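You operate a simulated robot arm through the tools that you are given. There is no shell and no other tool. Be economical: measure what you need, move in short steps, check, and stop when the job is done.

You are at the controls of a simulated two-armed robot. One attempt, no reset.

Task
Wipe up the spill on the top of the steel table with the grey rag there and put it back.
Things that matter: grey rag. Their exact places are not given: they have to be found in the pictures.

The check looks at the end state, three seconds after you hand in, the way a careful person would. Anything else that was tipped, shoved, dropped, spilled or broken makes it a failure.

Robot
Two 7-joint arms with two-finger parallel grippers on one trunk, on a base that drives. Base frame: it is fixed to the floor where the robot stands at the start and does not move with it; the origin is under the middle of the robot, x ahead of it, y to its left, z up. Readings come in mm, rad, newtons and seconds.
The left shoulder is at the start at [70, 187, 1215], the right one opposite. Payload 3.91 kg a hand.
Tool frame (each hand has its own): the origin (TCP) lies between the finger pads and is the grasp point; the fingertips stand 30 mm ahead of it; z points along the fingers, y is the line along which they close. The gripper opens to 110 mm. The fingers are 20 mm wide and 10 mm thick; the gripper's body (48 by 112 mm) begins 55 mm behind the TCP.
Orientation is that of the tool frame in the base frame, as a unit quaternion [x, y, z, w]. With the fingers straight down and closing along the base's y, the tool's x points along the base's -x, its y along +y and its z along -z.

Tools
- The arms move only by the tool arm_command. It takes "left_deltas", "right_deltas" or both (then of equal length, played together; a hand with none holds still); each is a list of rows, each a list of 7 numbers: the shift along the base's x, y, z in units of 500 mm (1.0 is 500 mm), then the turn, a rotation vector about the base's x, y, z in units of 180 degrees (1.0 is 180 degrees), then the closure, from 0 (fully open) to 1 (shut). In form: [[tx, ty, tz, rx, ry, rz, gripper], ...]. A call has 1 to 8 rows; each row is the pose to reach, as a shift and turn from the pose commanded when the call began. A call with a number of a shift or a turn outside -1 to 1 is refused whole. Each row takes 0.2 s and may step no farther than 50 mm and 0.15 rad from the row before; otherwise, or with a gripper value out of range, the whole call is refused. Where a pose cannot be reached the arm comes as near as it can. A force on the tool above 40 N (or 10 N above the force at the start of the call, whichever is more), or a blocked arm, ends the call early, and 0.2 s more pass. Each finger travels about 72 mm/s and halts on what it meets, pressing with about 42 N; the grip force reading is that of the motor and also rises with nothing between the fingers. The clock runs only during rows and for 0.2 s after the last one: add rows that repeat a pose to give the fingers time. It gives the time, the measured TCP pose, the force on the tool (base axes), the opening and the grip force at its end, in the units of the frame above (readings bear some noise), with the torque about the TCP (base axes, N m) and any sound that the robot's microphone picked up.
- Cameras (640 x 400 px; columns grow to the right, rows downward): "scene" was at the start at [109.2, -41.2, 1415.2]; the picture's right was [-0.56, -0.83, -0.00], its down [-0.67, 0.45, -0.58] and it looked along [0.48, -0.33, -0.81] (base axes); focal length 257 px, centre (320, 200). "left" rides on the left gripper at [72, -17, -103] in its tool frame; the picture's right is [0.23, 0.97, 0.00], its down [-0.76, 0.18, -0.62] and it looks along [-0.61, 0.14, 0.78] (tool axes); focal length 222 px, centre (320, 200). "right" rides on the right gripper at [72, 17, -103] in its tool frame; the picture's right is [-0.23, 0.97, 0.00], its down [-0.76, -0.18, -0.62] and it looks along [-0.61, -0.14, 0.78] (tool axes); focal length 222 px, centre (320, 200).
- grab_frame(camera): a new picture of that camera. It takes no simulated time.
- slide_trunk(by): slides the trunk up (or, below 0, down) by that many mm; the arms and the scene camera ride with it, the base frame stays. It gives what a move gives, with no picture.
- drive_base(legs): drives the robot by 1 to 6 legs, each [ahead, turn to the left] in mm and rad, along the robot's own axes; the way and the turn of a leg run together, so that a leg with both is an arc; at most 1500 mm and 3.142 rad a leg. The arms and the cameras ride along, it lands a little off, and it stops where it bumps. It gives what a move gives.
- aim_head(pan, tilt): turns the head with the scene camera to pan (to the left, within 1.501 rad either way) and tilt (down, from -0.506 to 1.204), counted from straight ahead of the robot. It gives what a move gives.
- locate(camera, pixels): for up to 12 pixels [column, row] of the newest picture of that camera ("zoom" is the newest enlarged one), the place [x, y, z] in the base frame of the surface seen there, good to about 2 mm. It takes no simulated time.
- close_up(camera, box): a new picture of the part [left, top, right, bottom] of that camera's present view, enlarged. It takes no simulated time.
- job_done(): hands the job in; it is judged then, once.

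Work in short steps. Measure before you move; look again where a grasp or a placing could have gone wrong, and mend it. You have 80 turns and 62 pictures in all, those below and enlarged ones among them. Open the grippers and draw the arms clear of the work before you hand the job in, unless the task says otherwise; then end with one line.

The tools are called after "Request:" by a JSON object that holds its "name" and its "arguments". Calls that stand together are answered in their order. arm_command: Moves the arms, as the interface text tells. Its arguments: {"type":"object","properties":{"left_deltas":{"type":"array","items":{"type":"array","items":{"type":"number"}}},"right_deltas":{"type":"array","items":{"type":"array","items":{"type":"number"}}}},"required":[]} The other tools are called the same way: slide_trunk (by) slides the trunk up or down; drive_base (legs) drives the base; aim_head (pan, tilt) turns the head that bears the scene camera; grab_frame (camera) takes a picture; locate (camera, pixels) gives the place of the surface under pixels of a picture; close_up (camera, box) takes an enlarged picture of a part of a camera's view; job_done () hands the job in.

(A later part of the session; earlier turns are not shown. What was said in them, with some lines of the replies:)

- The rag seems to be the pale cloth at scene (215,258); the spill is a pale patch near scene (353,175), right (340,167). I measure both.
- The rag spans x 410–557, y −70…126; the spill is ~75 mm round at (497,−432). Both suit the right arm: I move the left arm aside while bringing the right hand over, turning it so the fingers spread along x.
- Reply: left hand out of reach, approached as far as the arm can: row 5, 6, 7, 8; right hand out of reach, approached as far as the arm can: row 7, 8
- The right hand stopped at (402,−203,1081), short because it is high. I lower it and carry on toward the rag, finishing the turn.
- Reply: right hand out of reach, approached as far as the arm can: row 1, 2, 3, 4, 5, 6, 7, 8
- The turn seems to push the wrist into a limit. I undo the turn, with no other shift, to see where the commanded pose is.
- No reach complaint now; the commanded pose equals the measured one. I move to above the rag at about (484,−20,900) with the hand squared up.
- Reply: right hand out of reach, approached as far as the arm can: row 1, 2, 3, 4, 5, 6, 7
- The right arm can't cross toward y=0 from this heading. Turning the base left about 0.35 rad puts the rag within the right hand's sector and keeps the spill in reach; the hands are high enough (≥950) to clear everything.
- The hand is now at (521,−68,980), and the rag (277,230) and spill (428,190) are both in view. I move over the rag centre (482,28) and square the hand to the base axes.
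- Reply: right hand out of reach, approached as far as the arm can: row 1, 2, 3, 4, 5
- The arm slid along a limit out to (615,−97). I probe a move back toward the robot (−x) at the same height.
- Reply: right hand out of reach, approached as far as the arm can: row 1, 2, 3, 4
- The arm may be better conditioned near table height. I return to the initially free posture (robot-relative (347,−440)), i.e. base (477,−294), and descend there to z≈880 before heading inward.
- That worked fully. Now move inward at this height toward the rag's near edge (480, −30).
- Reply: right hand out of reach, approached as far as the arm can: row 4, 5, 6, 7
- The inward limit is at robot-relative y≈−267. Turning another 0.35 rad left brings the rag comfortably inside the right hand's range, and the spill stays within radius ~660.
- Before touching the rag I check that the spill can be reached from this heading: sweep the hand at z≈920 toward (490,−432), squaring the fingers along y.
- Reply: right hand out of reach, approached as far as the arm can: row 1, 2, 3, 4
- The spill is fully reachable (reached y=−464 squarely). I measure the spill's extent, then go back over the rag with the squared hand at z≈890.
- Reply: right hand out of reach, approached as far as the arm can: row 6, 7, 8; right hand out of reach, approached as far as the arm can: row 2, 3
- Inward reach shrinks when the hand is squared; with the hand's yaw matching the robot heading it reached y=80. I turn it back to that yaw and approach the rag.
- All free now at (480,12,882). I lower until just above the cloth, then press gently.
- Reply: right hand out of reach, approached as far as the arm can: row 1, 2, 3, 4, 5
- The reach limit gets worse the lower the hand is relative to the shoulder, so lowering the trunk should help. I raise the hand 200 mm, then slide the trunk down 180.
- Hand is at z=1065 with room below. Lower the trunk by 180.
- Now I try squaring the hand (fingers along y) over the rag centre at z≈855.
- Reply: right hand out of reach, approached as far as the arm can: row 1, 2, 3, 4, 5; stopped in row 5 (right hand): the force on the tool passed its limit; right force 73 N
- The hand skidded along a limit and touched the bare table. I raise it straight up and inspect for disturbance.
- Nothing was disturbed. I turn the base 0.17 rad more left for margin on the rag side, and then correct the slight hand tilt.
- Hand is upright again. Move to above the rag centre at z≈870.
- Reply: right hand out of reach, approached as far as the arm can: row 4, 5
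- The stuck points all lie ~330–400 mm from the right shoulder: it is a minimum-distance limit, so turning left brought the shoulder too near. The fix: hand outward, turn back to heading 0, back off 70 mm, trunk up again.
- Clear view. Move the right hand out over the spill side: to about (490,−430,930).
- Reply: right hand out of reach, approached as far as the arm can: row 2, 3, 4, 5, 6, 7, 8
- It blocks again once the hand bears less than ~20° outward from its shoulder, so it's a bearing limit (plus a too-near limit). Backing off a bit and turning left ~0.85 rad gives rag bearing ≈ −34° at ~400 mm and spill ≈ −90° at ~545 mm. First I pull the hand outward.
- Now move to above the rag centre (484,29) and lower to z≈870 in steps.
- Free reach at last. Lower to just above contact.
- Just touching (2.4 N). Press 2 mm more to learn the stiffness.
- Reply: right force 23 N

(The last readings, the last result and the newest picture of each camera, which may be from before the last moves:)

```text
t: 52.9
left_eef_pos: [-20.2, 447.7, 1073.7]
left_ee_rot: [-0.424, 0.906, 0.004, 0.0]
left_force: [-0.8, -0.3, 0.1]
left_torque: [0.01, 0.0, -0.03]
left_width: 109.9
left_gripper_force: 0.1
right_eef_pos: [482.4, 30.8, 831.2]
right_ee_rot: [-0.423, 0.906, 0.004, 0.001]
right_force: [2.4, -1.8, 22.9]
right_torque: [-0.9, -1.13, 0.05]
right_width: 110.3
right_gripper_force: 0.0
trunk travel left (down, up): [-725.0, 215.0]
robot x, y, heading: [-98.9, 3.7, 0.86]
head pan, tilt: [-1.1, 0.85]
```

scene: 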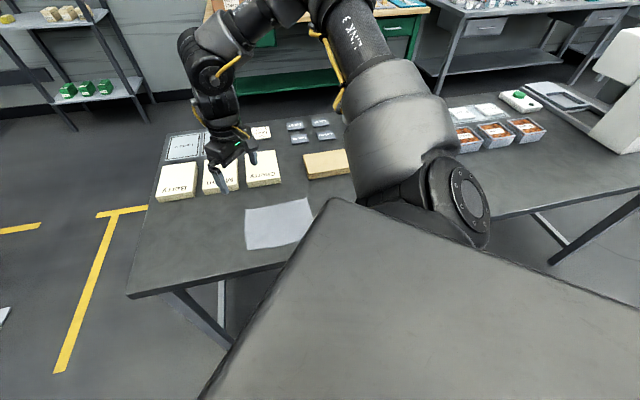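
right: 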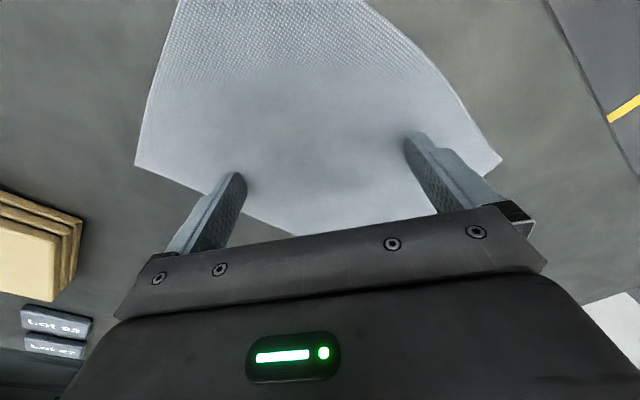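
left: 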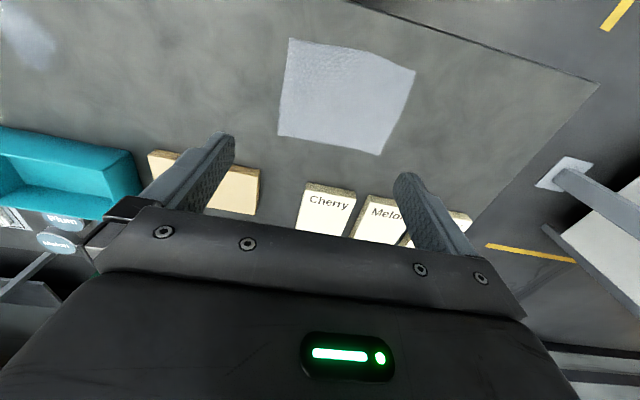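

22.9 N downward at 2 mm. Try a test slide of 40 mm toward −y and look.

Request:
{"name": "arm_command", "arguments": {"right_deltas": [[0, -0.02, 0, 0, 0, 0, 0], [0, -0.04, 0, 0, 0, 0, 0], [0, -0.06, 0, 0, 0, 0, 0], [0, -0.08, 0, 0, 0, 0, 0]]}}

Request:
{"name": "grab_frame", "arguments": {"camera": "right"}}

Request:
{"name": "grab_frame", "arguments": {"camera": "scene"}}

```text
t: 53.9
left_eef_pos: [-21.0, 448.8, 1073.7]
left_ee_rot: [-0.424, 0.906, 0.003, 0.001]
left_force: [0.9, 0.3, 0.3]
left_torque: [-0.02, -0.02, 0.01]
left_width: 109.9
left_gripper_force: 0.1
right_eef_pos: [481.0, -10.1, 830.4]
right_ee_rot: [-0.423, 0.906, 0.003, 0.0]
right_force: [1.0, 4.9, 30.6]
right_torque: [-1.03, -1.45, 0.29]
right_width: 108.3
right_gripper_force: 0.1
trunk travel left (down, up): [-725.0, 215.0]
robot x, y, heading: [-97.0, -0.5, 0.863]
head pan, tilt: [-1.1, 0.85]
```

```text
39 pictures are left
```

right: 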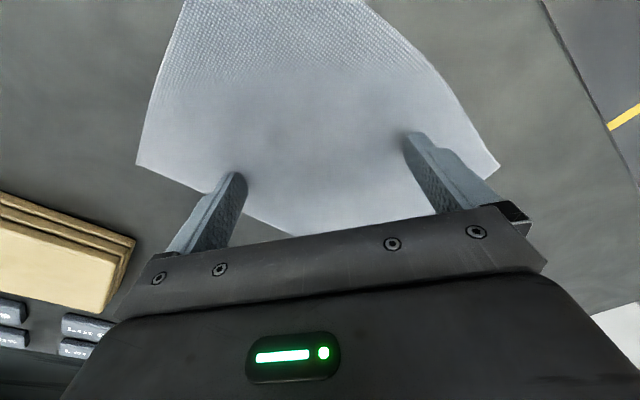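

```text
38 pictures are left
```

scene: 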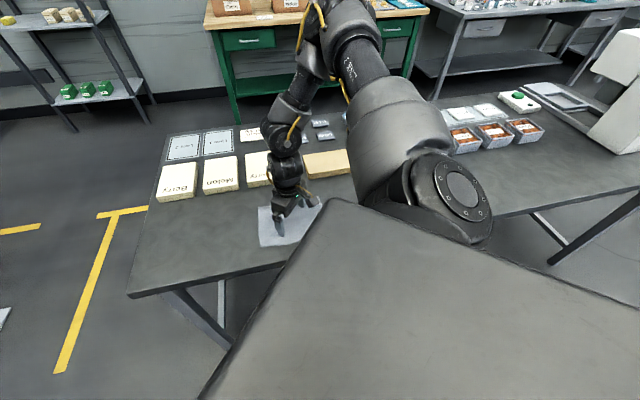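

The rag moved with the fingers, staying flat (Fz 30 N). Continue the drag with a hair less pressure, 30 mm a row, drifting +8 mm in x.

Request:
{"name": "arm_command", "arguments": {"right_deltas": [[0.002, -0.05, 0.0015, 0, 0, 0, 0], [0.004, -0.11, 0.0015, 0, 0, 0, 0], [0.006, -0.17, 0.0015, 0, 0, 0, 0], [0.008, -0.23, 0.0015, 0, 0, 0, 0], [0.01, -0.29, 0.0015, 0, 0, 0, 0], [0.012, -0.35, 0.0015, 0, 0, 0, 0], [0.014, -0.4, 0.0015, 0, 0, 0, 0]]}}

Request:
{"name": "grab_frame", "arguments": {"camera": "right"}}

```text
t: 55.5
left_eef_pos: [-21.7, 449.9, 1073.4]
left_ee_rot: [-0.425, 0.905, 0.004, 0.0]
left_force: [-0.5, -0.5, 1.0]
left_torque: [-0.01, 0.02, 0.03]
left_width: 110.0
left_gripper_force: 0.1
right_eef_pos: [488.0, -210.1, 830.5]
right_ee_rot: [-0.423, 0.906, 0.003, 0.001]
right_force: [0.7, 3.9, 27.5]
right_torque: [-0.87, -1.25, 0.25]
right_width: 108.5
right_gripper_force: 0.1
trunk travel left (down, up): [-725.0, 215.0]
robot x, y, heading: [-100.4, -3.0, 0.864]
head pan, tilt: [-1.1, 0.85]
```

```text
37 pictures are left
```

right: 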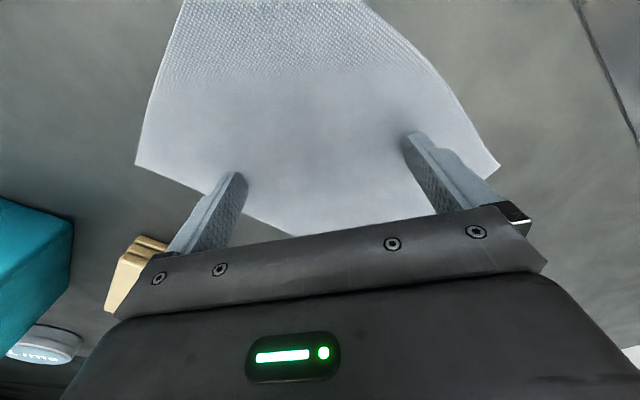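

Rag still rigidly follows. Continue to the spill, to about (500,−438).

Request:
{"name": "arm_command", "arguments": {"right_deltas": [[0.003, -0.05, 0, 0, 0, 0, 0], [0.006, -0.11, 0, 0, 0, 0, 0], [0.009, -0.17, 0, 0, 0, 0, 0], [0.012, -0.23, 0, 0, 0, 0, 0], [0.015, -0.29, 0, 0, 0, 0, 0], [0.018, -0.35, 0, 0, 0, 0, 0], [0.021, -0.41, 0, 0, 0, 0, 0], [0.024, -0.456, 0, 0, 0, 0, 0]]}}

Request:
{"name": "grab_frame", "arguments": {"camera": "right"}}

```text
t: 57.2
left_eef_pos: [-20.2, 449.8, 1072.8]
left_ee_rot: [-0.424, 0.906, 0.003, 0.0]
left_force: [0.3, -0.5, 0.1]
left_torque: [-0.02, -0.03, 0.0]
left_width: 110.0
left_gripper_force: 0.1
right_eef_pos: [499.9, -438.4, 830.5]
right_ee_rot: [-0.424, 0.906, 0.003, -0.001]
right_force: [0.4, 3.9, 18.1]
right_torque: [-0.58, -0.9, 0.24]
right_width: 108.7
right_gripper_force: 0.0
trunk travel left (down, up): [-725.0, 215.0]
robot x, y, heading: [-100.9, 0.2, 0.861]
head pan, tilt: [-1.1, 0.85]
```

```text
36 pictures are left
```

right: 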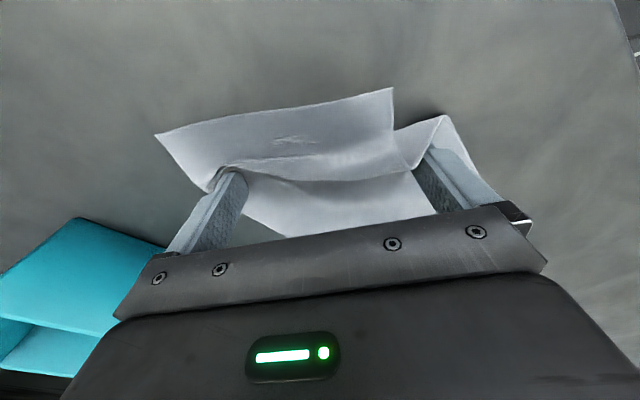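

The leading flap caught and folded back over near the fingers, as it met the wet patch. I wipe back +y 90 mm, which should let the flap trail out, and look.

Request:
{"name": "arm_command", "arguments": {"right_deltas": [[0, 0.04, 0, 0, 0, 0, 0], [0, 0.08, 0, 0, 0, 0, 0], [0, 0.12, 0, 0, 0, 0, 0], [0, 0.18, 0, 0, 0, 0, 0]]}}

Request:
{"name": "grab_frame", "arguments": {"camera": "right"}}

```text
t: 58.2
left_eef_pos: [-19.9, 448.8, 1072.5]
left_ee_rot: [-0.425, 0.905, 0.002, -0.001]
left_force: [0.1, 0.2, -0.3]
left_torque: [-0.03, 0.01, -0.01]
left_width: 110.2
left_gripper_force: 0.1
right_eef_pos: [500.7, -349.1, 830.3]
right_ee_rot: [-0.422, 0.906, 0.003, -0.002]
right_force: [-0.6, -6.0, 20.7]
right_torque: [-0.96, -0.97, -0.23]
right_width: 110.0
right_gripper_force: 0.0
trunk travel left (down, up): [-725.0, 215.0]
robot x, y, heading: [-99.8, 0.6, 0.86]
head pan, tilt: [-1.1, 0.85]
```

```text
35 pictures are left
```

right: 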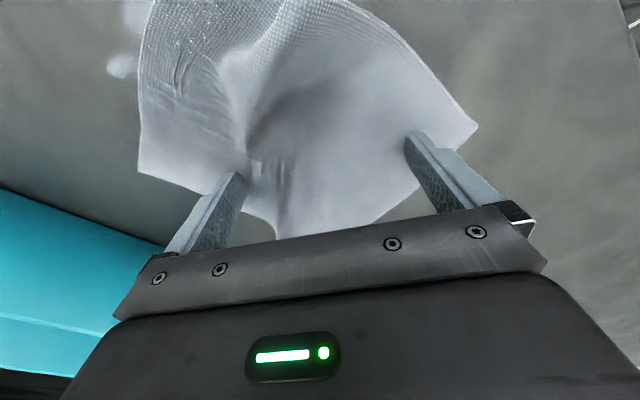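

It unfolded again; part of the spill shows at (125,45). I lift the hand and inspect rag and spill, to re-press nearer the leading edge.

Request:
{"name": "arm_command", "arguments": {"right_deltas": [[0, 0, 0.02, 0, 0, 0, 0], [0, 0, 0.1, 0, 0, 0, 0], [0, 0, 0.2, 0, 0, 0, 0]]}}

Request:
{"name": "grab_frame", "arguments": {"camera": "right"}}

```text
t: 59.0
left_eef_pos: [-20.3, 448.3, 1072.4]
left_ee_rot: [-0.423, 0.906, 0.003, -0.001]
left_force: [-0.9, 0.3, 0.2]
left_torque: [-0.02, -0.01, -0.02]
left_width: 110.1
left_gripper_force: 0.2
right_eef_pos: [499.4, -348.0, 930.4]
right_ee_rot: [-0.423, 0.906, 0.004, -0.002]
right_force: [0.4, 0.3, -0.9]
right_torque: [-0.01, -0.04, -0.03]
right_width: 110.2
right_gripper_force: 0.0
trunk travel left (down, up): [-725.0, 215.0]
robot x, y, heading: [-99.3, 1.7, 0.861]
head pan, tilt: [-1.1, 0.85]
```

```text
34 pictures are left
```

right: 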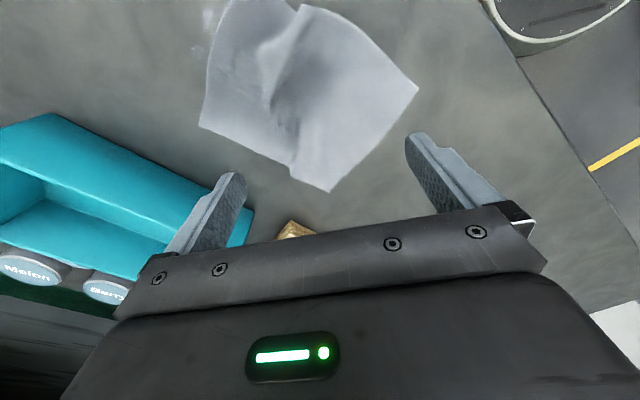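

I move the hand toward −y to see the whole rag and spill.

Request:
{"name": "arm_command", "arguments": {"right_deltas": [[-0.03, -0.08, 0.03, 0, 0, 0, 0], [-0.06, -0.16, 0.06, 0, 0, 0, 0], [-0.08, -0.24, 0.1, 0, 0, 0, 0]]}}

Request:
{"name": "grab_frame", "arguments": {"camera": "right"}}

```text
t: 59.9
left_eef_pos: [-17.9, 447.0, 1072.7]
left_ee_rot: [-0.424, 0.905, 0.005, -0.002]
left_force: [0.1, -0.7, 0.4]
left_torque: [0.0, 0.02, -0.04]
left_width: 109.8
left_gripper_force: 0.1
right_eef_pos: [458.8, -471.0, 979.5]
right_ee_rot: [-0.423, 0.906, 0.005, -0.003]
right_force: [1.4, 0.2, -0.1]
right_torque: [0.0, -0.02, 0.0]
right_width: 110.1
right_gripper_force: 0.0
trunk travel left (down, up): [-725.0, 215.0]
robot x, y, heading: [-99.7, -2.6, 0.864]
head pan, tilt: [-1.1, 0.85]
```

```text
33 pictures are left
```

right: 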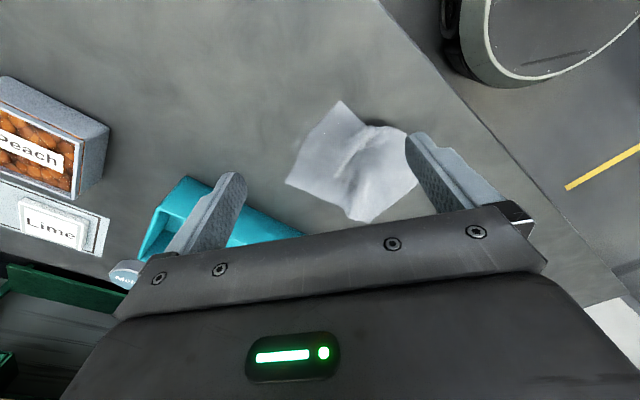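

Request:
{"name": "close_up", "arguments": {"camera": "right", "box": [260, 70, 440, 230]}}

Request:
{"name": "locate", "arguments": {"camera": "right", "pixels": [[340, 102], [286, 182], [365, 222], [408, 133], [350, 160], [385, 150], [380, 110], [306, 148]]}}

```text
2.50 times, centred on (350, 150) of right
```

zoom: 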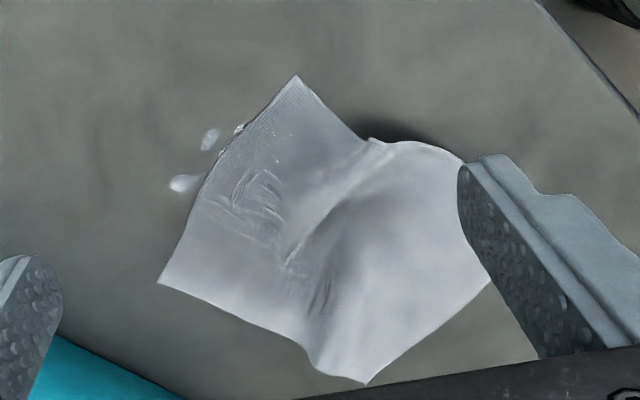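

```text
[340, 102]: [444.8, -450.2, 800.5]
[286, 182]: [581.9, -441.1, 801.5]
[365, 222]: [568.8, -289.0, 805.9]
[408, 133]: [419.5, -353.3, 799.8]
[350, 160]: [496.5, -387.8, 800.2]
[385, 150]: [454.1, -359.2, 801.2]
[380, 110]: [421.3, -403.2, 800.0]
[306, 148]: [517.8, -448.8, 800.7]
```

The spill is mostly taken up; specks remain at zoom (185,183), (210,138), (240,127). I locate them.

Request:
{"name": "locate", "arguments": {"camera": "zoom", "pixels": [[185, 183], [210, 138], [240, 127], [222, 152], [160, 283], [295, 77]]}}

```text
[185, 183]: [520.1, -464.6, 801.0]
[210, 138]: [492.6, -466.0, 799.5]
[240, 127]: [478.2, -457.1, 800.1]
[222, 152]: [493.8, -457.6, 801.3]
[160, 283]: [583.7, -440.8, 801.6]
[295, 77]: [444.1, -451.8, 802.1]
```

I try turning the hand so the fingers line up along x, parallel to the rag's leading edge, over (513,−425).

Request:
{"name": "arm_command", "arguments": {"right_deltas": [[0.03, 0.02, 0, 0, 0, 0.045, 0], [0.06, 0.05, 0, 0, 0, 0.09, 0], [0.09, 0.08, -0.02, 0, 0, 0.135, 0], [0.108, 0.092, -0.06, 0, 0, 0.18, 0], [0.108, 0.092, -0.12, 0, 0, 0.222, 0], [0.108, 0.092, -0.2, 0, 0, 0.222, 0]]}}

Request:
{"name": "grab_frame", "arguments": {"camera": "right"}}

```text
t: 61.2
left_eef_pos: [-17.8, 446.2, 1074.1]
left_ee_rot: [-0.424, 0.905, 0.004, -0.001]
left_force: [0.2, 0.0, 0.6]
left_torque: [-0.01, 0.01, 0.01]
left_width: 109.9
left_gripper_force: 0.1
right_eef_pos: [517.0, -421.8, 876.5]
right_ee_rot: [0.707, -0.707, -0.003, 0.003]
right_force: [0.4, -1.0, -0.3]
right_torque: [0.0, 0.02, -0.04]
right_width: 110.2
right_gripper_force: 0.0
trunk travel left (down, up): [-725.0, 215.0]
robot x, y, heading: [-97.8, 4.1, 0.86]
head pan, tilt: [-1.1, 0.85]
```

```text
31 pictures are left
```

right: 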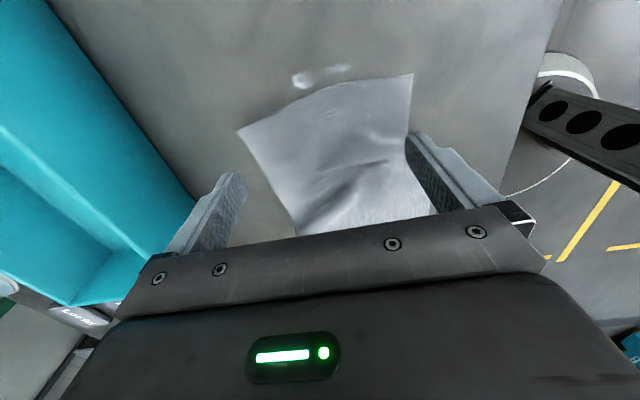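

Fingers now lie along x. I narrow them to ~50 mm, centre at x≈502 and lower onto the leading strip at y≈−425.

Request:
{"name": "arm_command", "arguments": {"right_deltas": [[-0.015, -0.004, -0.02, 0, 0, 0, 0.55], [-0.03, -0.008, -0.05, 0, 0, 0, 0.55], [-0.03, -0.008, -0.075, 0, 0, 0, 0.55], [-0.03, -0.008, -0.086, 0, 0, 0, 0.55], [-0.03, -0.008, -0.091, 0, 0, 0, 0.55], [-0.03, -0.008, -0.093, 0, 0, 0, 0.55]]}}

Request:
{"name": "grab_frame", "arguments": {"camera": "right"}}

```text
t: 62.6
left_eef_pos: [-18.1, 447.9, 1072.7]
left_ee_rot: [-0.424, 0.905, 0.003, -0.001]
left_force: [-0.3, -1.1, 0.2]
left_torque: [0.01, -0.01, -0.01]
left_width: 110.1
left_gripper_force: 0.0
right_eef_pos: [501.3, -426.7, 832.9]
right_ee_rot: [-0.706, 0.708, 0.002, -0.004]
right_force: [-0.5, 0.2, -0.5]
right_torque: [-0.01, 0.0, -0.02]
right_width: 49.6
right_gripper_force: 0.1
trunk travel left (down, up): [-725.0, 215.0]
robot x, y, heading: [-102.5, -0.2, 0.859]
head pan, tilt: [-1.1, 0.85]
```

```text
30 pictures are left
```

right: 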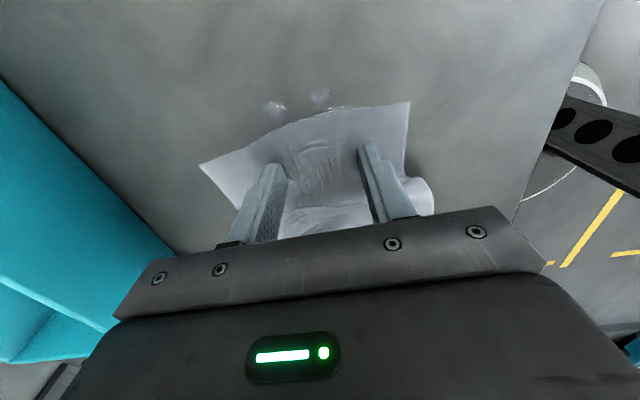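

Positioned on the leading strip; specks sit just ahead. Press 3 mm and slide −60 mm in y.

Request:
{"name": "arm_command", "arguments": {"right_deltas": [[0, 0, -0.004, 0, 0, 0, 0.55], [0, 0, -0.006, 0, 0, 0, 0.55], [0, -0.03, -0.006, 0, 0, 0, 0.55], [0, -0.06, -0.006, 0, 0, 0, 0.55], [0, -0.09, -0.006, 0, 0, 0, 0.55], [0, -0.12, -0.006, 0, 0, 0, 0.55]]}}

Request:
{"name": "grab_frame", "arguments": {"camera": "right"}}

```text
t: 64.0
left_eef_pos: [-18.2, 447.5, 1073.2]
left_ee_rot: [-0.424, 0.906, 0.004, -0.001]
left_force: [0.1, -0.6, 0.2]
left_torque: [0.02, 0.03, 0.02]
left_width: 109.9
left_gripper_force: 0.0
right_eef_pos: [499.0, -485.6, 831.8]
right_ee_rot: [-0.707, 0.707, 0.002, -0.004]
right_force: [0.1, 2.0, 5.9]
right_torque: [0.05, -0.18, 0.07]
right_width: 49.7
right_gripper_force: 0.4
trunk travel left (down, up): [-725.0, 215.0]
robot x, y, heading: [-99.8, 0.8, 0.859]
head pan, tilt: [-1.1, 0.85]
```

```text
29 pictures are left
```

right: 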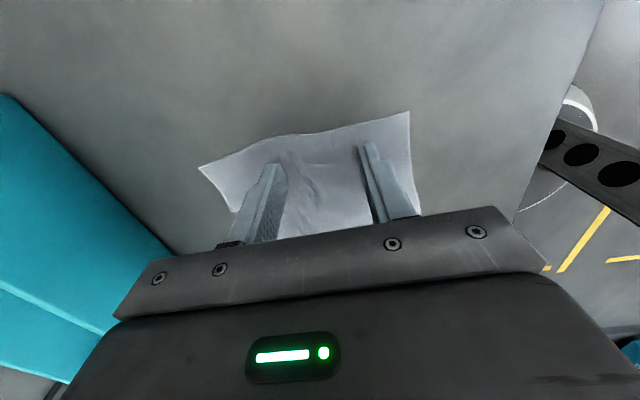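

The rag followed and covers the specks. Press a bit more and rub with x and y strokes over the spill area.

Request:
{"name": "arm_command", "arguments": {"right_deltas": [[0.04, 0, -0.003, 0, 0, 0, 0.55], [0.04, 0.05, -0.003, 0, 0, 0, 0.55], [0, 0.08, -0.003, 0, 0, 0, 0.55], [-0.04, 0.08, -0.003, 0, 0, 0, 0.55], [-0.04, 0.02, -0.003, 0, 0, 0, 0.55], [-0.02, -0.02, -0.003, 0, 0, 0, 0.55], [0.02, -0.02, -0.003, 0, 0, 0, 0.55], [0, 0.0, -0.003, 0, 0, 0, 0.55]]}}

Request:
{"name": "grab_frame", "arguments": {"camera": "right"}}

```text
t: 65.8
left_eef_pos: [-19.8, 449.1, 1074.2]
left_ee_rot: [-0.424, 0.905, 0.003, 0.0]
left_force: [-0.4, 0.3, -0.7]
left_torque: [0.0, -0.05, 0.03]
left_width: 110.2
left_gripper_force: 0.0
right_eef_pos: [500.2, -486.1, 830.8]
right_ee_rot: [-0.707, 0.707, 0.001, -0.003]
right_force: [2.3, -4.4, 15.9]
right_torque: [-0.15, -0.48, -0.12]
right_width: 50.0
right_gripper_force: 1.4
trunk travel left (down, up): [-725.0, 215.0]
robot x, y, heading: [-97.5, -1.5, 0.863]
head pan, tilt: [-1.1, 0.85]
```

```text
28 pictures are left
```

right: 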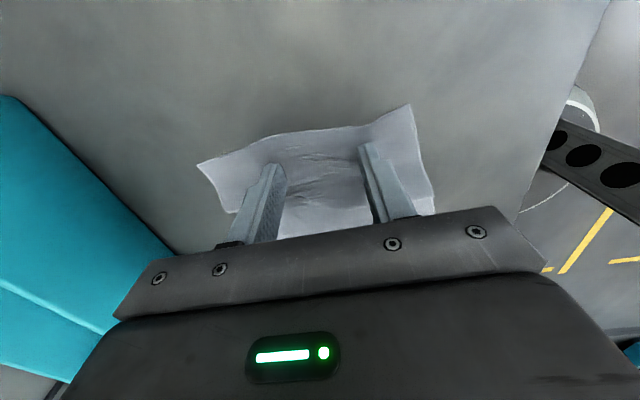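

Now I lift off and view the rag and table before dragging it back from its +y edge.

Request:
{"name": "arm_command", "arguments": {"right_deltas": [[0, 0, 0.02, 0, 0, 0, 0.55], [0, 0, 0.1, 0, 0, 0, 0.3], [0, 0, 0.2, 0, 0, 0, 0], [0, 0, 0.3, 0, 0, 0, 0]]}}

Request:
{"name": "grab_frame", "arguments": {"camera": "right"}}

```text
t: 66.8
left_eef_pos: [-19.9, 448.4, 1073.3]
left_ee_rot: [-0.424, 0.906, 0.003, -0.001]
left_force: [-0.8, 0.4, 0.2]
left_torque: [-0.04, -0.04, 0.01]
left_width: 110.2
left_gripper_force: 0.1
right_eef_pos: [499.7, -486.9, 978.3]
right_ee_rot: [-0.707, 0.707, 0.002, -0.004]
right_force: [0.1, 0.5, -0.2]
right_torque: [-0.03, -0.01, 0.0]
right_width: 110.2
right_gripper_force: 0.0
trunk travel left (down, up): [-725.0, 215.0]
robot x, y, heading: [-102.5, 0.3, 0.863]
head pan, tilt: [-1.1, 0.85]
```

```text
27 pictures are left
```

right: 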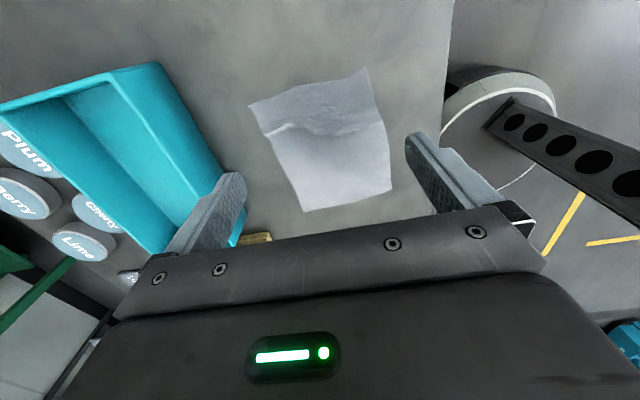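

Request:
{"name": "close_up", "arguments": {"camera": "right", "box": [220, 50, 420, 220]}}

Request:
{"name": "locate", "arguments": {"camera": "right", "pixels": [[250, 105], [366, 69], [390, 188], [303, 211], [265, 128], [380, 120]]}}

```text
2.35 times, centred on (320, 135) of right
```

zoom: 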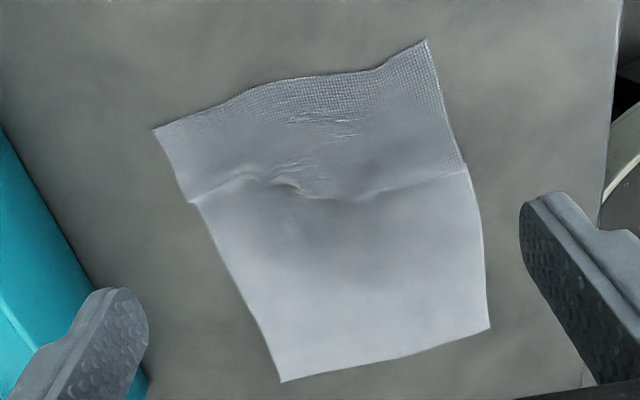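

```text
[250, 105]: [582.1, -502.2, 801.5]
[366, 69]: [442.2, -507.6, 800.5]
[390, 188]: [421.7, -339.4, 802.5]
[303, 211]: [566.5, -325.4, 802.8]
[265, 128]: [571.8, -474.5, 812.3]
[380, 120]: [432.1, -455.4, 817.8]
```

The table looks clean around the rag; its +y edge runs from (422,−339) to (566,−325). I go over to press near that edge with fingers spread.

Request:
{"name": "arm_command", "arguments": {"right_deltas": [[0, 0.09, 0, 0, 0, 0, 0], [-0.006, 0.18, -0.02, 0, 0, 0, 0], [-0.012, 0.268, -0.06, 0, 0, 0.015, 0], [-0.012, 0.268, -0.15, 0, 0, 0.03, 0], [-0.012, 0.268, -0.23, 0, 0, 0.03, 0], [-0.012, 0.268, -0.28, 0, 0, 0.03, 0], [-0.012, 0.268, -0.29, 0, 0, 0.03, 0]]}}

Request:
{"name": "grab_frame", "arguments": {"camera": "right"}}

```text
t: 68.5
left_eef_pos: [-18.3, 447.5, 1073.4]
left_ee_rot: [-0.424, 0.906, 0.005, -0.001]
left_force: [0.3, 0.7, 1.2]
left_torque: [0.0, 0.03, 0.02]
left_width: 110.0
left_gripper_force: 0.0
right_eef_pos: [494.8, -351.5, 832.2]
right_ee_rot: [0.74, -0.672, -0.002, 0.004]
right_force: [0.0, 0.9, -0.6]
right_torque: [0.0, 0.01, 0.01]
right_width: 109.8
right_gripper_force: 0.1
trunk travel left (down, up): [-725.0, 215.0]
robot x, y, heading: [-98.8, -2.5, 0.863]
head pan, tilt: [-1.1, 0.85]
```

```text
25 pictures are left
```

right: 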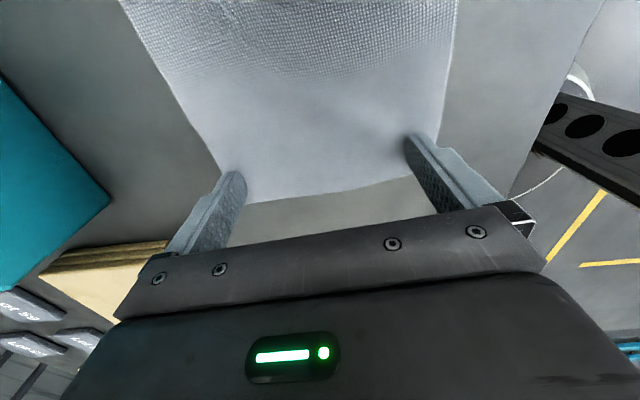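

The tips sit right at the side edges; I narrow to ~80 mm, press, and drag 40 mm as a trial.

Request:
{"name": "arm_command", "arguments": {"right_deltas": [[0, -0.01, 0.004, 0, 0, 0, 0.27], [0, -0.01, 0.002, 0, 0, 0, 0.27], [0, -0.01, -0.004, 0, 0, 0, 0.27], [0, -0.01, -0.006, 0, 0, 0, 0.27], [0, 0.02, -0.006, 0, 0, 0, 0.27], [0, 0.06, -0.006, 0, 0, 0, 0.27]]}}

Request:
{"name": "grab_frame", "arguments": {"camera": "right"}}

```text
t: 69.8
left_eef_pos: [-18.5, 449.3, 1072.7]
left_ee_rot: [-0.424, 0.906, 0.004, 0.0]
left_force: [0.8, 0.4, 0.5]
left_torque: [0.04, -0.01, -0.03]
left_width: 109.8
left_gripper_force: 0.1
right_eef_pos: [494.5, -322.3, 831.4]
right_ee_rot: [0.739, -0.674, -0.001, 0.004]
right_force: [1.6, -1.9, 9.2]
right_torque: [-0.03, -0.46, -0.07]
right_width: 80.3
right_gripper_force: 0.1
trunk travel left (down, up): [-725.0, 215.0]
robot x, y, heading: [-100.0, 0.2, 0.862]
head pan, tilt: [-1.1, 0.85]
```

```text
24 pictures are left
```

right: 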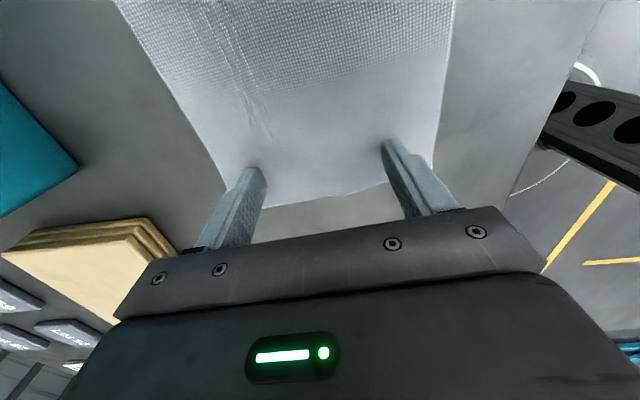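

It follows. Press 1 mm more and drag to y≈−60, unrotating the 5°.

Request:
{"name": "arm_command", "arguments": {"right_deltas": [[0, 0.03, -0.002, 0, 0, -0.004, 0.27], [-0.002, 0.09, -0.002, 0, 0, -0.008, 0.27], [-0.005, 0.16, -0.002, 0, 0, -0.012, 0.27], [-0.008, 0.23, -0.002, 0, 0, -0.016, 0.27], [-0.012, 0.3, -0.002, 0, 0, -0.02, 0.27], [-0.016, 0.37, -0.002, 0, 0, -0.025, 0.27], [-0.02, 0.44, -0.002, 0, 0, -0.03, 0.27], [-0.024, 0.52, -0.002, 0, 0, -0.03, 0.27]]}}

Request:
{"name": "grab_frame", "arguments": {"camera": "right"}}

```text
t: 71.7
left_eef_pos: [-19.5, 450.3, 1072.6]
left_ee_rot: [-0.424, 0.905, 0.003, 0.0]
left_force: [0.0, 1.1, -0.4]
left_torque: [-0.01, 0.02, 0.01]
left_width: 109.8
left_gripper_force: 0.1
right_eef_pos: [484.6, -60.9, 832.0]
right_ee_rot: [-0.707, 0.707, 0.001, -0.003]
right_force: [-1.2, -1.9, 9.8]
right_torque: [-0.07, -0.37, -0.05]
right_width: 80.0
right_gripper_force: 0.0
trunk travel left (down, up): [-725.0, 215.0]
robot x, y, heading: [-97.1, -4.4, 0.858]
head pan, tilt: [-1.1, 0.85]
```

```text
23 pictures are left
```

right: 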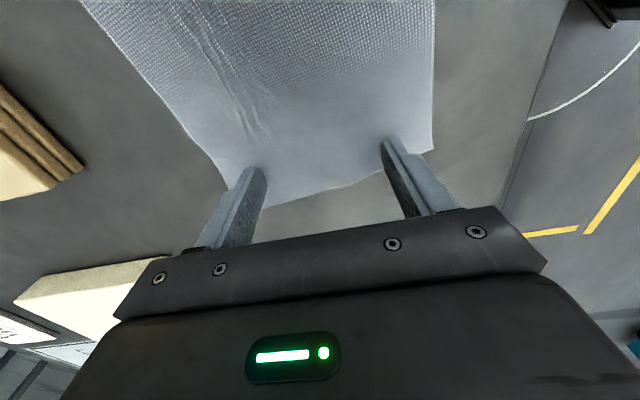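

Good. Now lift 25 mm and test in the air whether y≈105 can be reached in this stance.

Request:
{"name": "arm_command", "arguments": {"right_deltas": [[0, 0, 0.03, 0, 0, 0, 0.27], [0, 0, 0.06, 0, 0, 0, 0.27], [0, 0.07, 0.06, 0, 0, 0, 0.27], [0, 0.14, 0.06, 0, 0, 0, 0.27], [0, 0.21, 0.06, 0, 0, 0, 0.27], [0, 0.28, 0.06, 0, 0, 0, 0.27], [0, 0.335, 0.06, 0, 0, 0, 0.27]]}}

Request:
{"name": "grab_frame", "arguments": {"camera": "right"}}

```text
t: 73.2
left_eef_pos: [-19.4, 449.9, 1071.8]
left_ee_rot: [-0.425, 0.905, 0.003, -0.002]
left_force: [0.6, 0.7, 1.1]
left_torque: [0.01, 0.01, 0.01]
left_width: 110.2
left_gripper_force: 0.1
right_eef_pos: [483.7, 104.4, 860.3]
right_ee_rot: [-0.706, 0.708, 0.002, -0.004]
right_force: [-1.0, 0.5, -1.1]
right_torque: [0.02, 0.03, -0.01]
right_width: 80.5
right_gripper_force: 0.1
trunk travel left (down, up): [-725.0, 215.0]
robot x, y, heading: [-102.2, -0.3, 0.86]
head pan, tilt: [-1.1, 0.85]
```

```text
22 pictures are left
```

right: 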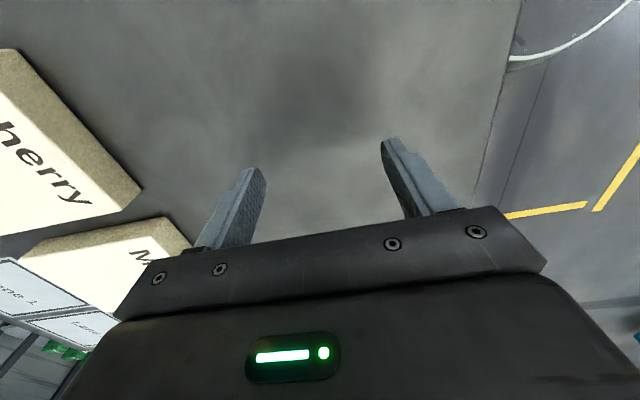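

Reachable without complaint. Before finishing, I go look at the former spill area to make sure it's clean.

Request:
{"name": "arm_command", "arguments": {"right_deltas": [[0, -0.03, 0.08, 0, 0, 0, 0.27], [0, -0.1, 0.14, 0, 0, 0, 0.27], [0, -0.19, 0.16, 0, 0, 0, 0.27], [0, -0.28, 0.16, 0, 0, 0, 0.27], [0, -0.37, 0.16, 0, 0, 0, 0.27], [0, -0.46, 0.16, 0, 0, 0, 0.27], [0, -0.55, 0.16, 0, 0, 0, 0.27], [0, -0.64, 0.16, 0, 0, 0, 0.27]]}}

Request:
{"name": "arm_command", "arguments": {"right_deltas": [[0, -0.09, 0, 0, 0, 0, 0.27], [0, -0.18, 0, 0, 0, 0, 0.27], [0, -0.27, 0, 0, 0, 0, 0.27], [0, -0.36, 0, 0, 0, 0, 0.27], [0, -0.45, 0, 0, 0, 0, 0.27]]}}

Request:
{"name": "grab_frame", "arguments": {"camera": "right"}}

```text
t: 75.0
left_eef_pos: [-21.7, 444.0, 1075.2]
left_ee_rot: [-0.424, 0.906, 0.005, 0.001]
left_force: [0.1, -1.1, 0.8]
left_torque: [0.03, -0.05, 0.01]
left_width: 110.0
left_gripper_force: 0.0
right_eef_pos: [493.1, -202.6, 955.4]
right_ee_rot: [0.707, -0.706, -0.005, -0.035]
right_force: [-2.8, -2.8, -5.5]
right_torque: [0.28, -0.22, 0.03]
right_width: 80.2
right_gripper_force: 0.1
right hand out of reach, approached as far as the arm can: row 6, 7
trunk travel left (down, up): [-725.0, 215.0]
robot x, y, heading: [-97.0, -2.0, 0.863]
head pan, tilt: [-1.1, 0.85]
```

```text
t: 76.2
left_eef_pos: [-17.2, 447.4, 1075.0]
left_ee_rot: [-0.424, 0.905, 0.004, -0.001]
left_force: [0.3, -1.0, 0.9]
left_torque: [0.02, 0.02, -0.01]
left_width: 110.0
left_gripper_force: 0.1
right_eef_pos: [482.1, -442.6, 939.3]
right_ee_rot: [-0.707, 0.707, 0.004, -0.002]
right_force: [-0.3, -0.3, -0.2]
right_torque: [-0.06, 0.01, 0.0]
right_width: 80.1
right_gripper_force: 0.2
trunk travel left (down, up): [-725.0, 215.0]
robot x, y, heading: [-97.6, -2.0, 0.856]
head pan, tilt: [-1.1, 0.85]
```

```text
21 pictures are left
```

right: 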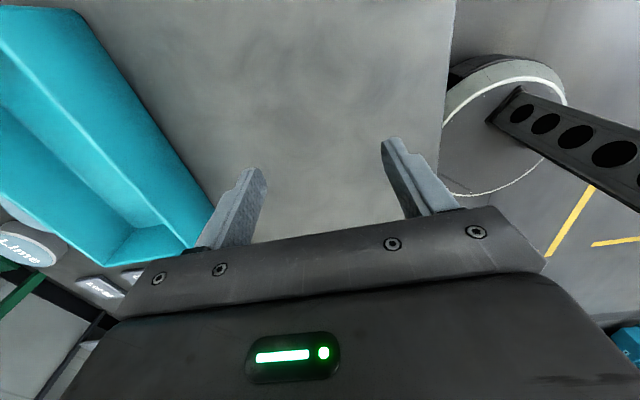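

I enlarge the table area and check which place it covers.

Request:
{"name": "close_up", "arguments": {"camera": "right", "box": [130, 0, 460, 206]}}

Request:
{"name": "locate", "arguments": {"camera": "right", "pixels": [[300, 5], [300, 60], [300, 120], [200, 40], [380, 40]]}}

```text
1.94 times, centred on (295, 103) of right
```

zoom: 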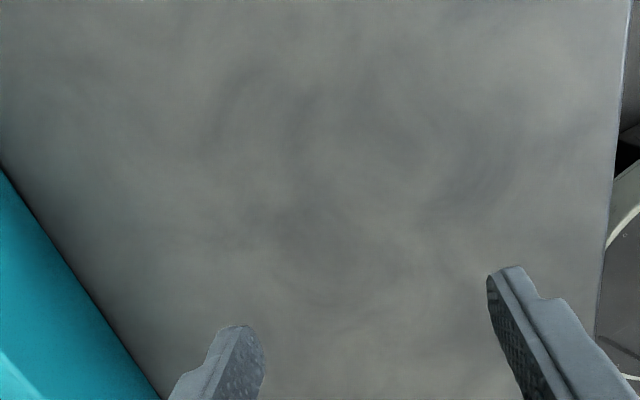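

```text
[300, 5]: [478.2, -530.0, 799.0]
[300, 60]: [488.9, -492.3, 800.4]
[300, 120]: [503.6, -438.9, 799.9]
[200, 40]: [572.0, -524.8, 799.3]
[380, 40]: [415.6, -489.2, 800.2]
```

The spill area is clean. Back toward the rag; stop at y≈−215 to view it.

Request:
{"name": "arm_command", "arguments": {"right_deltas": [[0, 0.08, -0.03, 0, 0, 0, 0.27], [0, 0.16, -0.06, 0, 0, 0, 0.27], [0, 0.24, -0.06, 0, 0, 0, 0.27], [0, 0.32, -0.06, 0, 0, 0, 0.27], [0, 0.4, -0.06, 0, 0, 0, 0.27], [0, 0.46, -0.06, 0, 0, 0, 0.27]]}}

Request:
{"name": "grab_frame", "arguments": {"camera": "right"}}

```text
t: 77.7
left_eef_pos: [-17.5, 448.3, 1073.0]
left_ee_rot: [-0.424, 0.906, 0.004, -0.002]
left_force: [-0.1, 0.1, 0.1]
left_torque: [0.01, 0.03, 0.04]
left_width: 110.3
left_gripper_force: 0.0
right_eef_pos: [483.3, -209.3, 910.1]
right_ee_rot: [-0.707, 0.708, 0.002, -0.004]
right_force: [-0.2, 1.4, 0.1]
right_torque: [-0.02, 0.0, 0.02]
right_width: 80.4
right_gripper_force: 0.0
trunk travel left (down, up): [-725.0, 215.0]
robot x, y, heading: [-96.2, 0.9, 0.863]
head pan, tilt: [-1.1, 0.85]
```

```text
19 pictures are left
```

right: 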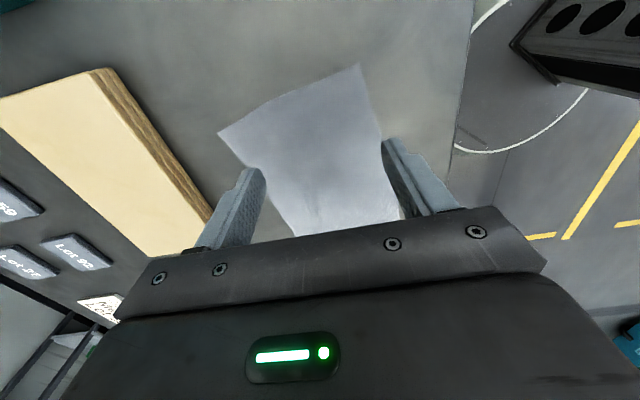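

The rag looks flat and smooth. I locate its visible corners.

Request:
{"name": "locate", "arguments": {"camera": "right", "pixels": [[220, 131], [359, 66], [268, 180], [292, 228], [382, 140], [398, 195], [320, 150]]}}

```text
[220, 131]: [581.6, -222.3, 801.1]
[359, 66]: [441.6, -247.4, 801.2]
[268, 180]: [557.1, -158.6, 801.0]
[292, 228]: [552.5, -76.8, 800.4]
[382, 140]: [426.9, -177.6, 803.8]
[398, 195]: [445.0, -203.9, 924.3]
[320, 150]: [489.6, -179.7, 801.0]
```

The rag is rotated about +8.5°. I go down onto the strip near its +y edge at (481,−62), then drag it to y≈106 while turning −8.5°.

Request:
{"name": "arm_command", "arguments": {"right_deltas": [[0, 0.08, 0, 0, 0, 0, 0.27], [0, 0.16, -0.02, 0, 0, 0, 0.27], [-0.004, 0.24, -0.04, 0, 0, 0, 0.27], [-0.004, 0.295, -0.06, 0, 0, 0, 0.27], [-0.004, 0.295, -0.12, 0, 0, 0, 0.27], [-0.004, 0.295, -0.154, 0, 0, 0, 0.27], [-0.004, 0.295, -0.158, 0, 0, 0, 0.27]]}}

Request:
{"name": "grab_frame", "arguments": {"camera": "right"}}

```text
t: 79.2
left_eef_pos: [-19.3, 449.4, 1073.6]
left_ee_rot: [-0.424, 0.906, 0.003, 0.0]
left_force: [-0.8, 0.1, -1.0]
left_torque: [0.0, 0.02, 0.04]
left_width: 110.0
left_gripper_force: 0.0
right_eef_pos: [479.6, -61.8, 831.5]
right_ee_rot: [-0.707, 0.707, 0.002, -0.003]
right_force: [0.6, -1.0, 6.3]
right_torque: [-0.01, -0.28, 0.0]
right_width: 80.4
right_gripper_force: 0.1
trunk travel left (down, up): [-725.0, 215.0]
robot x, y, heading: [-99.8, -0.1, 0.864]
head pan, tilt: [-1.1, 0.85]
```

```text
18 pictures are left
```

right: 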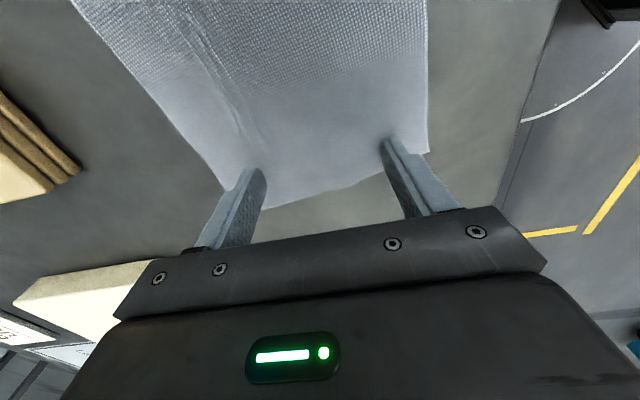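

Locate the +y edge points before dragging.

Request:
{"name": "locate", "arguments": {"camera": "right", "pixels": [[426, 151], [372, 176], [320, 192], [268, 206], [222, 186]]}}

```text
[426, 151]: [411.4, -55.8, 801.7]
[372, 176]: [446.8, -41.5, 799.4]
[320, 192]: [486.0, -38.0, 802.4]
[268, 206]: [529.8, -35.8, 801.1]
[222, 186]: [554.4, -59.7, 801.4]
```

The +y edge midpoint is about (483,−45); it needs +171 mm in y and −8°. Press 1 mm more and drag.

Request:
{"name": "arm_command", "arguments": {"right_deltas": [[0, 0, -0.002, 0, 0, 0, 0.27], [0, 0.04, -0.002, 0, 0, -0.007, 0.27], [0, 0.09, -0.002, 0, 0, -0.014, 0.27], [0, 0.14, -0.002, 0, 0, -0.021, 0.27], [0, 0.19, -0.002, 0, 0, -0.028, 0.27], [0, 0.24, -0.002, 0, 0, -0.035, 0.27], [0.002, 0.29, -0.002, 0, 0, -0.041, 0.27], [0.002, 0.342, -0.002, 0, 0, -0.045, 0.27]]}}

Request:
{"name": "grab_frame", "arguments": {"camera": "right"}}

Request:
{"name": "grab_frame", "arguments": {"camera": "scene"}}

```text
t: 81.0
left_eef_pos: [-20.0, 449.9, 1073.8]
left_ee_rot: [-0.424, 0.906, 0.002, 0.001]
left_force: [0.2, -0.2, 0.3]
left_torque: [0.01, 0.0, -0.01]
left_width: 110.2
left_gripper_force: 0.0
right_eef_pos: [480.3, 110.6, 831.3]
right_ee_rot: [-0.656, 0.755, 0.003, -0.002]
right_force: [-0.9, -1.9, 14.2]
right_torque: [-0.13, -0.6, -0.07]
right_width: 80.1
right_gripper_force: 0.1
trunk travel left (down, up): [-725.0, 215.0]
robot x, y, heading: [-100.3, 1.0, 0.861]
head pan, tilt: [-1.1, 0.85]
```

```text
17 pictures are left
```

right: 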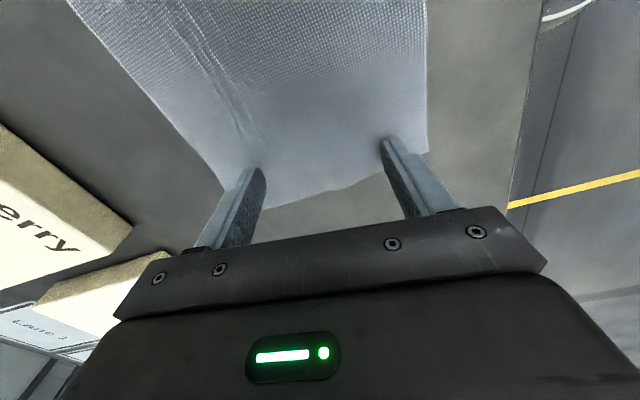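

```text
16 pictures are left
```

scene: 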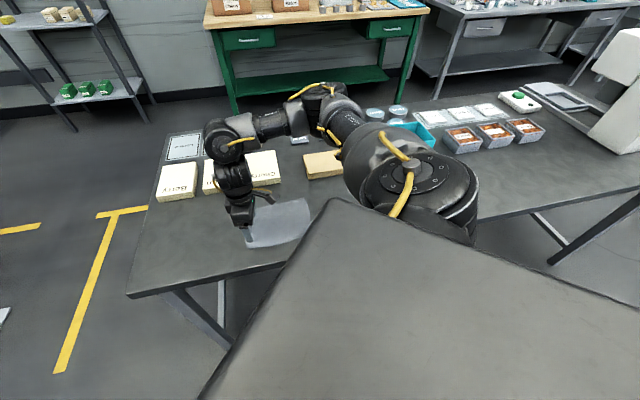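

Lift straight off and retreat toward −y at safe height, then measure the rag.

Request:
{"name": "arm_command", "arguments": {"right_deltas": [[0, 0, 0.02, 0, 0, 0, 0.27], [0, 0, 0.1, 0, 0, 0, 0.2], [0, -0.06, 0.16, 0, 0, 0.02, 0], [0, -0.15, 0.17, 0, 0, 0.045, 0], [0, -0.24, 0.17, 0, 0, 0.045, 0], [0, -0.33, 0.17, 0, 0, 0.045, 0], [0, -0.41, 0.17, 0, 0, 0.045, 0]]}}

Request:
{"name": "grab_frame", "arguments": {"camera": "scene"}}

Request:
{"name": "grab_frame", "arguments": {"camera": "right"}}

```text
t: 82.7
left_eef_pos: [-18.0, 445.8, 1074.4]
left_ee_rot: [-0.425, 0.905, 0.005, -0.001]
left_force: [1.3, -0.6, -0.1]
left_torque: [0.01, -0.02, 0.0]
left_width: 110.0
left_gripper_force: 0.1
right_eef_pos: [482.6, -99.2, 915.1]
right_ee_rot: [-0.707, 0.707, 0.003, -0.003]
right_force: [-0.2, 0.4, -0.1]
right_torque: [0.03, 0.02, -0.02]
right_width: 109.9
right_gripper_force: 0.1
trunk travel left (down, up): [-725.0, 215.0]
robot x, y, heading: [-101.2, 2.6, 0.855]
head pan, tilt: [-1.1, 0.85]
```

```text
15 pictures are left
```

scene: 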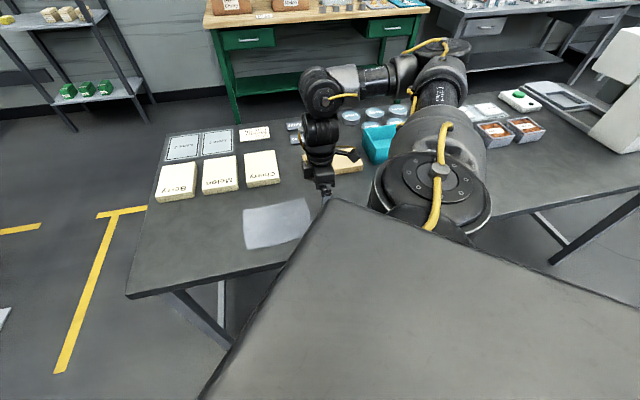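

```text
14 pictures are left
```

right: 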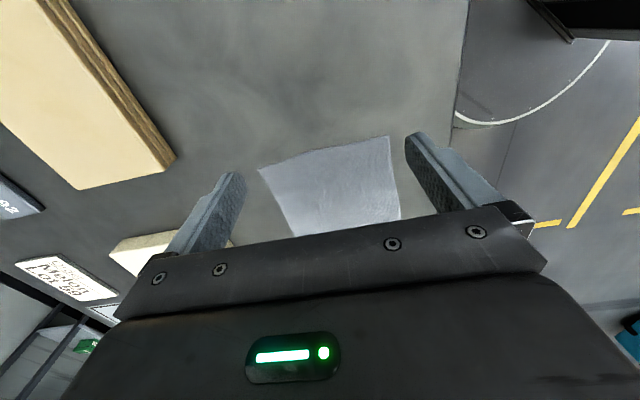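

The rag lies flat near its old place. I locate its corners.

Request:
{"name": "locate", "arguments": {"camera": "scene", "pixels": [[243, 211], [306, 199], [311, 236], [246, 248], [277, 224]]}}

Request:
{"name": "locate", "arguments": {"camera": "right", "pixels": [[260, 170], [388, 138], [398, 200], [290, 225]]}}

```text
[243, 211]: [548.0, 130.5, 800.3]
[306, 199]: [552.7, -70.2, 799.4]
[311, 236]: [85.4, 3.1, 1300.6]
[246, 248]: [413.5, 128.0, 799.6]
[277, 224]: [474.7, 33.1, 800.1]
```

```text
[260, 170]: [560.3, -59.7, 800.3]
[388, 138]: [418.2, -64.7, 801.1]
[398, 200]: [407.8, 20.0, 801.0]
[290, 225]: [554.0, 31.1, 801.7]
```

The rag is back within a few mm, flat. Now draw the right arm clear: up and out toward −y, above everything.

Request:
{"name": "arm_command", "arguments": {"right_deltas": [[0, -0.07, 0.03, 0, 0, -0.03, 0], [-0.02, -0.15, 0.06, 0, 0, -0.06, 0], [-0.05, -0.23, 0.09, 0, 0, -0.1, 0], [-0.08, -0.31, 0.12, 0, 0, -0.14, 0], [-0.1, -0.39, 0.15, 0, 0, -0.18, 0], [-0.12, -0.46, 0.18, 0, 0, -0.22, 0]]}}

```text
t: 84.0
left_eef_pos: [-19.5, 448.9, 1074.0]
left_ee_rot: [-0.424, 0.906, 0.003, 0.0]
left_force: [-0.4, 0.4, -0.1]
left_torque: [0.01, -0.05, -0.02]
left_width: 110.0
left_gripper_force: 0.0
right_eef_pos: [418.4, -325.0, 1005.9]
right_ee_rot: [-0.425, 0.905, 0.005, -0.002]
right_force: [1.3, -0.2, -0.5]
right_torque: [0.01, 0.01, -0.01]
right_width: 110.0
right_gripper_force: 0.1
right hand out of reach, approached as far as the arm can: row 1
trunk travel left (down, up): [-725.0, 215.0]
robot x, y, heading: [-103.8, 0.4, 0.862]
head pan, tilt: [-1.1, 0.85]
```

Turn the base back to its starting heading, which swings both hands clear, and take a final look.

Request:
{"name": "drive_base", "arguments": {"legs": [[0, -0.86]]}}

Request:
{"name": "aim_head", "arguments": {"pan": -0.35, "tilt": 0.85}}

Request:
{"name": "grab_frame", "arguments": {"camera": "scene"}}

Request:
{"name": "close_up", "arguments": {"camera": "scene", "box": [180, 80, 460, 280]}}

```text
t: 86.7
left_eef_pos: [295.8, 226.7, 1072.4]
left_ee_rot: [-0.003, 1.0, 0.005, 0.001]
left_force: [-0.6, -0.3, 0.2]
left_torque: [0.02, 0.0, 0.0]
left_width: 110.1
left_gripper_force: 0.1
right_eef_pos: [-12.5, -606.6, 1006.5]
right_ee_rot: [-0.005, 1.0, 0.005, -0.001]
right_force: [-0.1, 0.1, 0.1]
right_torque: [0.05, -0.01, 0.0]
right_width: 109.9
right_gripper_force: 0.0
trunk travel left (down, up): [-725.0, 215.0]
robot x, y, heading: [-99.0, -0.8, -0.015]
head pan, tilt: [-1.1, 0.85]
```

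```text
t: 87.8
left_eef_pos: [295.8, 224.9, 1073.1]
left_ee_rot: [-0.002, 1.0, 0.004, 0.001]
left_force: [-0.3, 0.1, 0.8]
left_torque: [0.02, -0.01, 0.01]
left_width: 109.9
left_gripper_force: 0.1
right_eef_pos: [-13.7, -606.4, 1005.8]
right_ee_rot: [-0.004, 1.0, 0.004, 0.0]
right_force: [-0.3, 0.1, -0.1]
right_torque: [-0.03, -0.03, 0.01]
right_width: 109.9
right_gripper_force: 0.1
trunk travel left (down, up): [-725.0, 215.0]
robot x, y, heading: [-97.1, 1.2, -0.012]
head pan, tilt: [-0.351, 0.85]
```

```text
13 pictures are left
```

scene: 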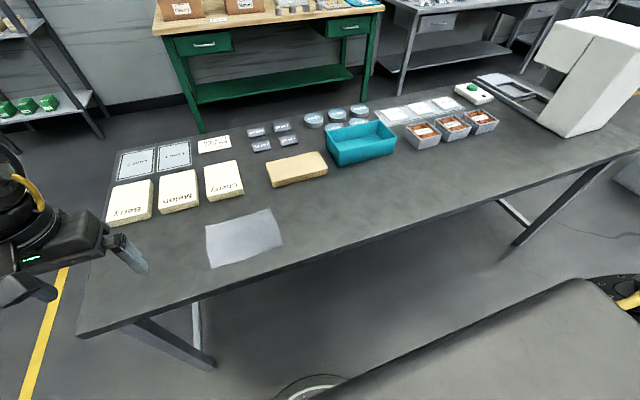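

```text
2.00 times, centred on (320, 180) of scene
```

zoom: 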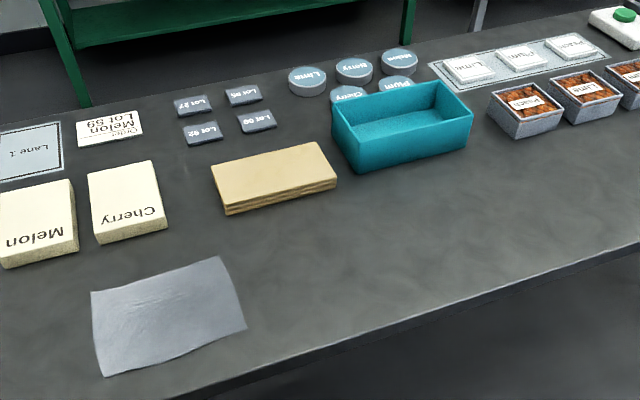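

The table is clean, the rag is back in place, nothing else has moved, and both arms are clear with the grippers open. I hand the job in.

Request:
{"name": "job_done", "arguments": {}}

```text
The job is handed in.
```

I wiped up the spill on the steel table and put the grey rag back flat, within about 10 mm of where it started. Nothing else on the table looks moved in the final picture.
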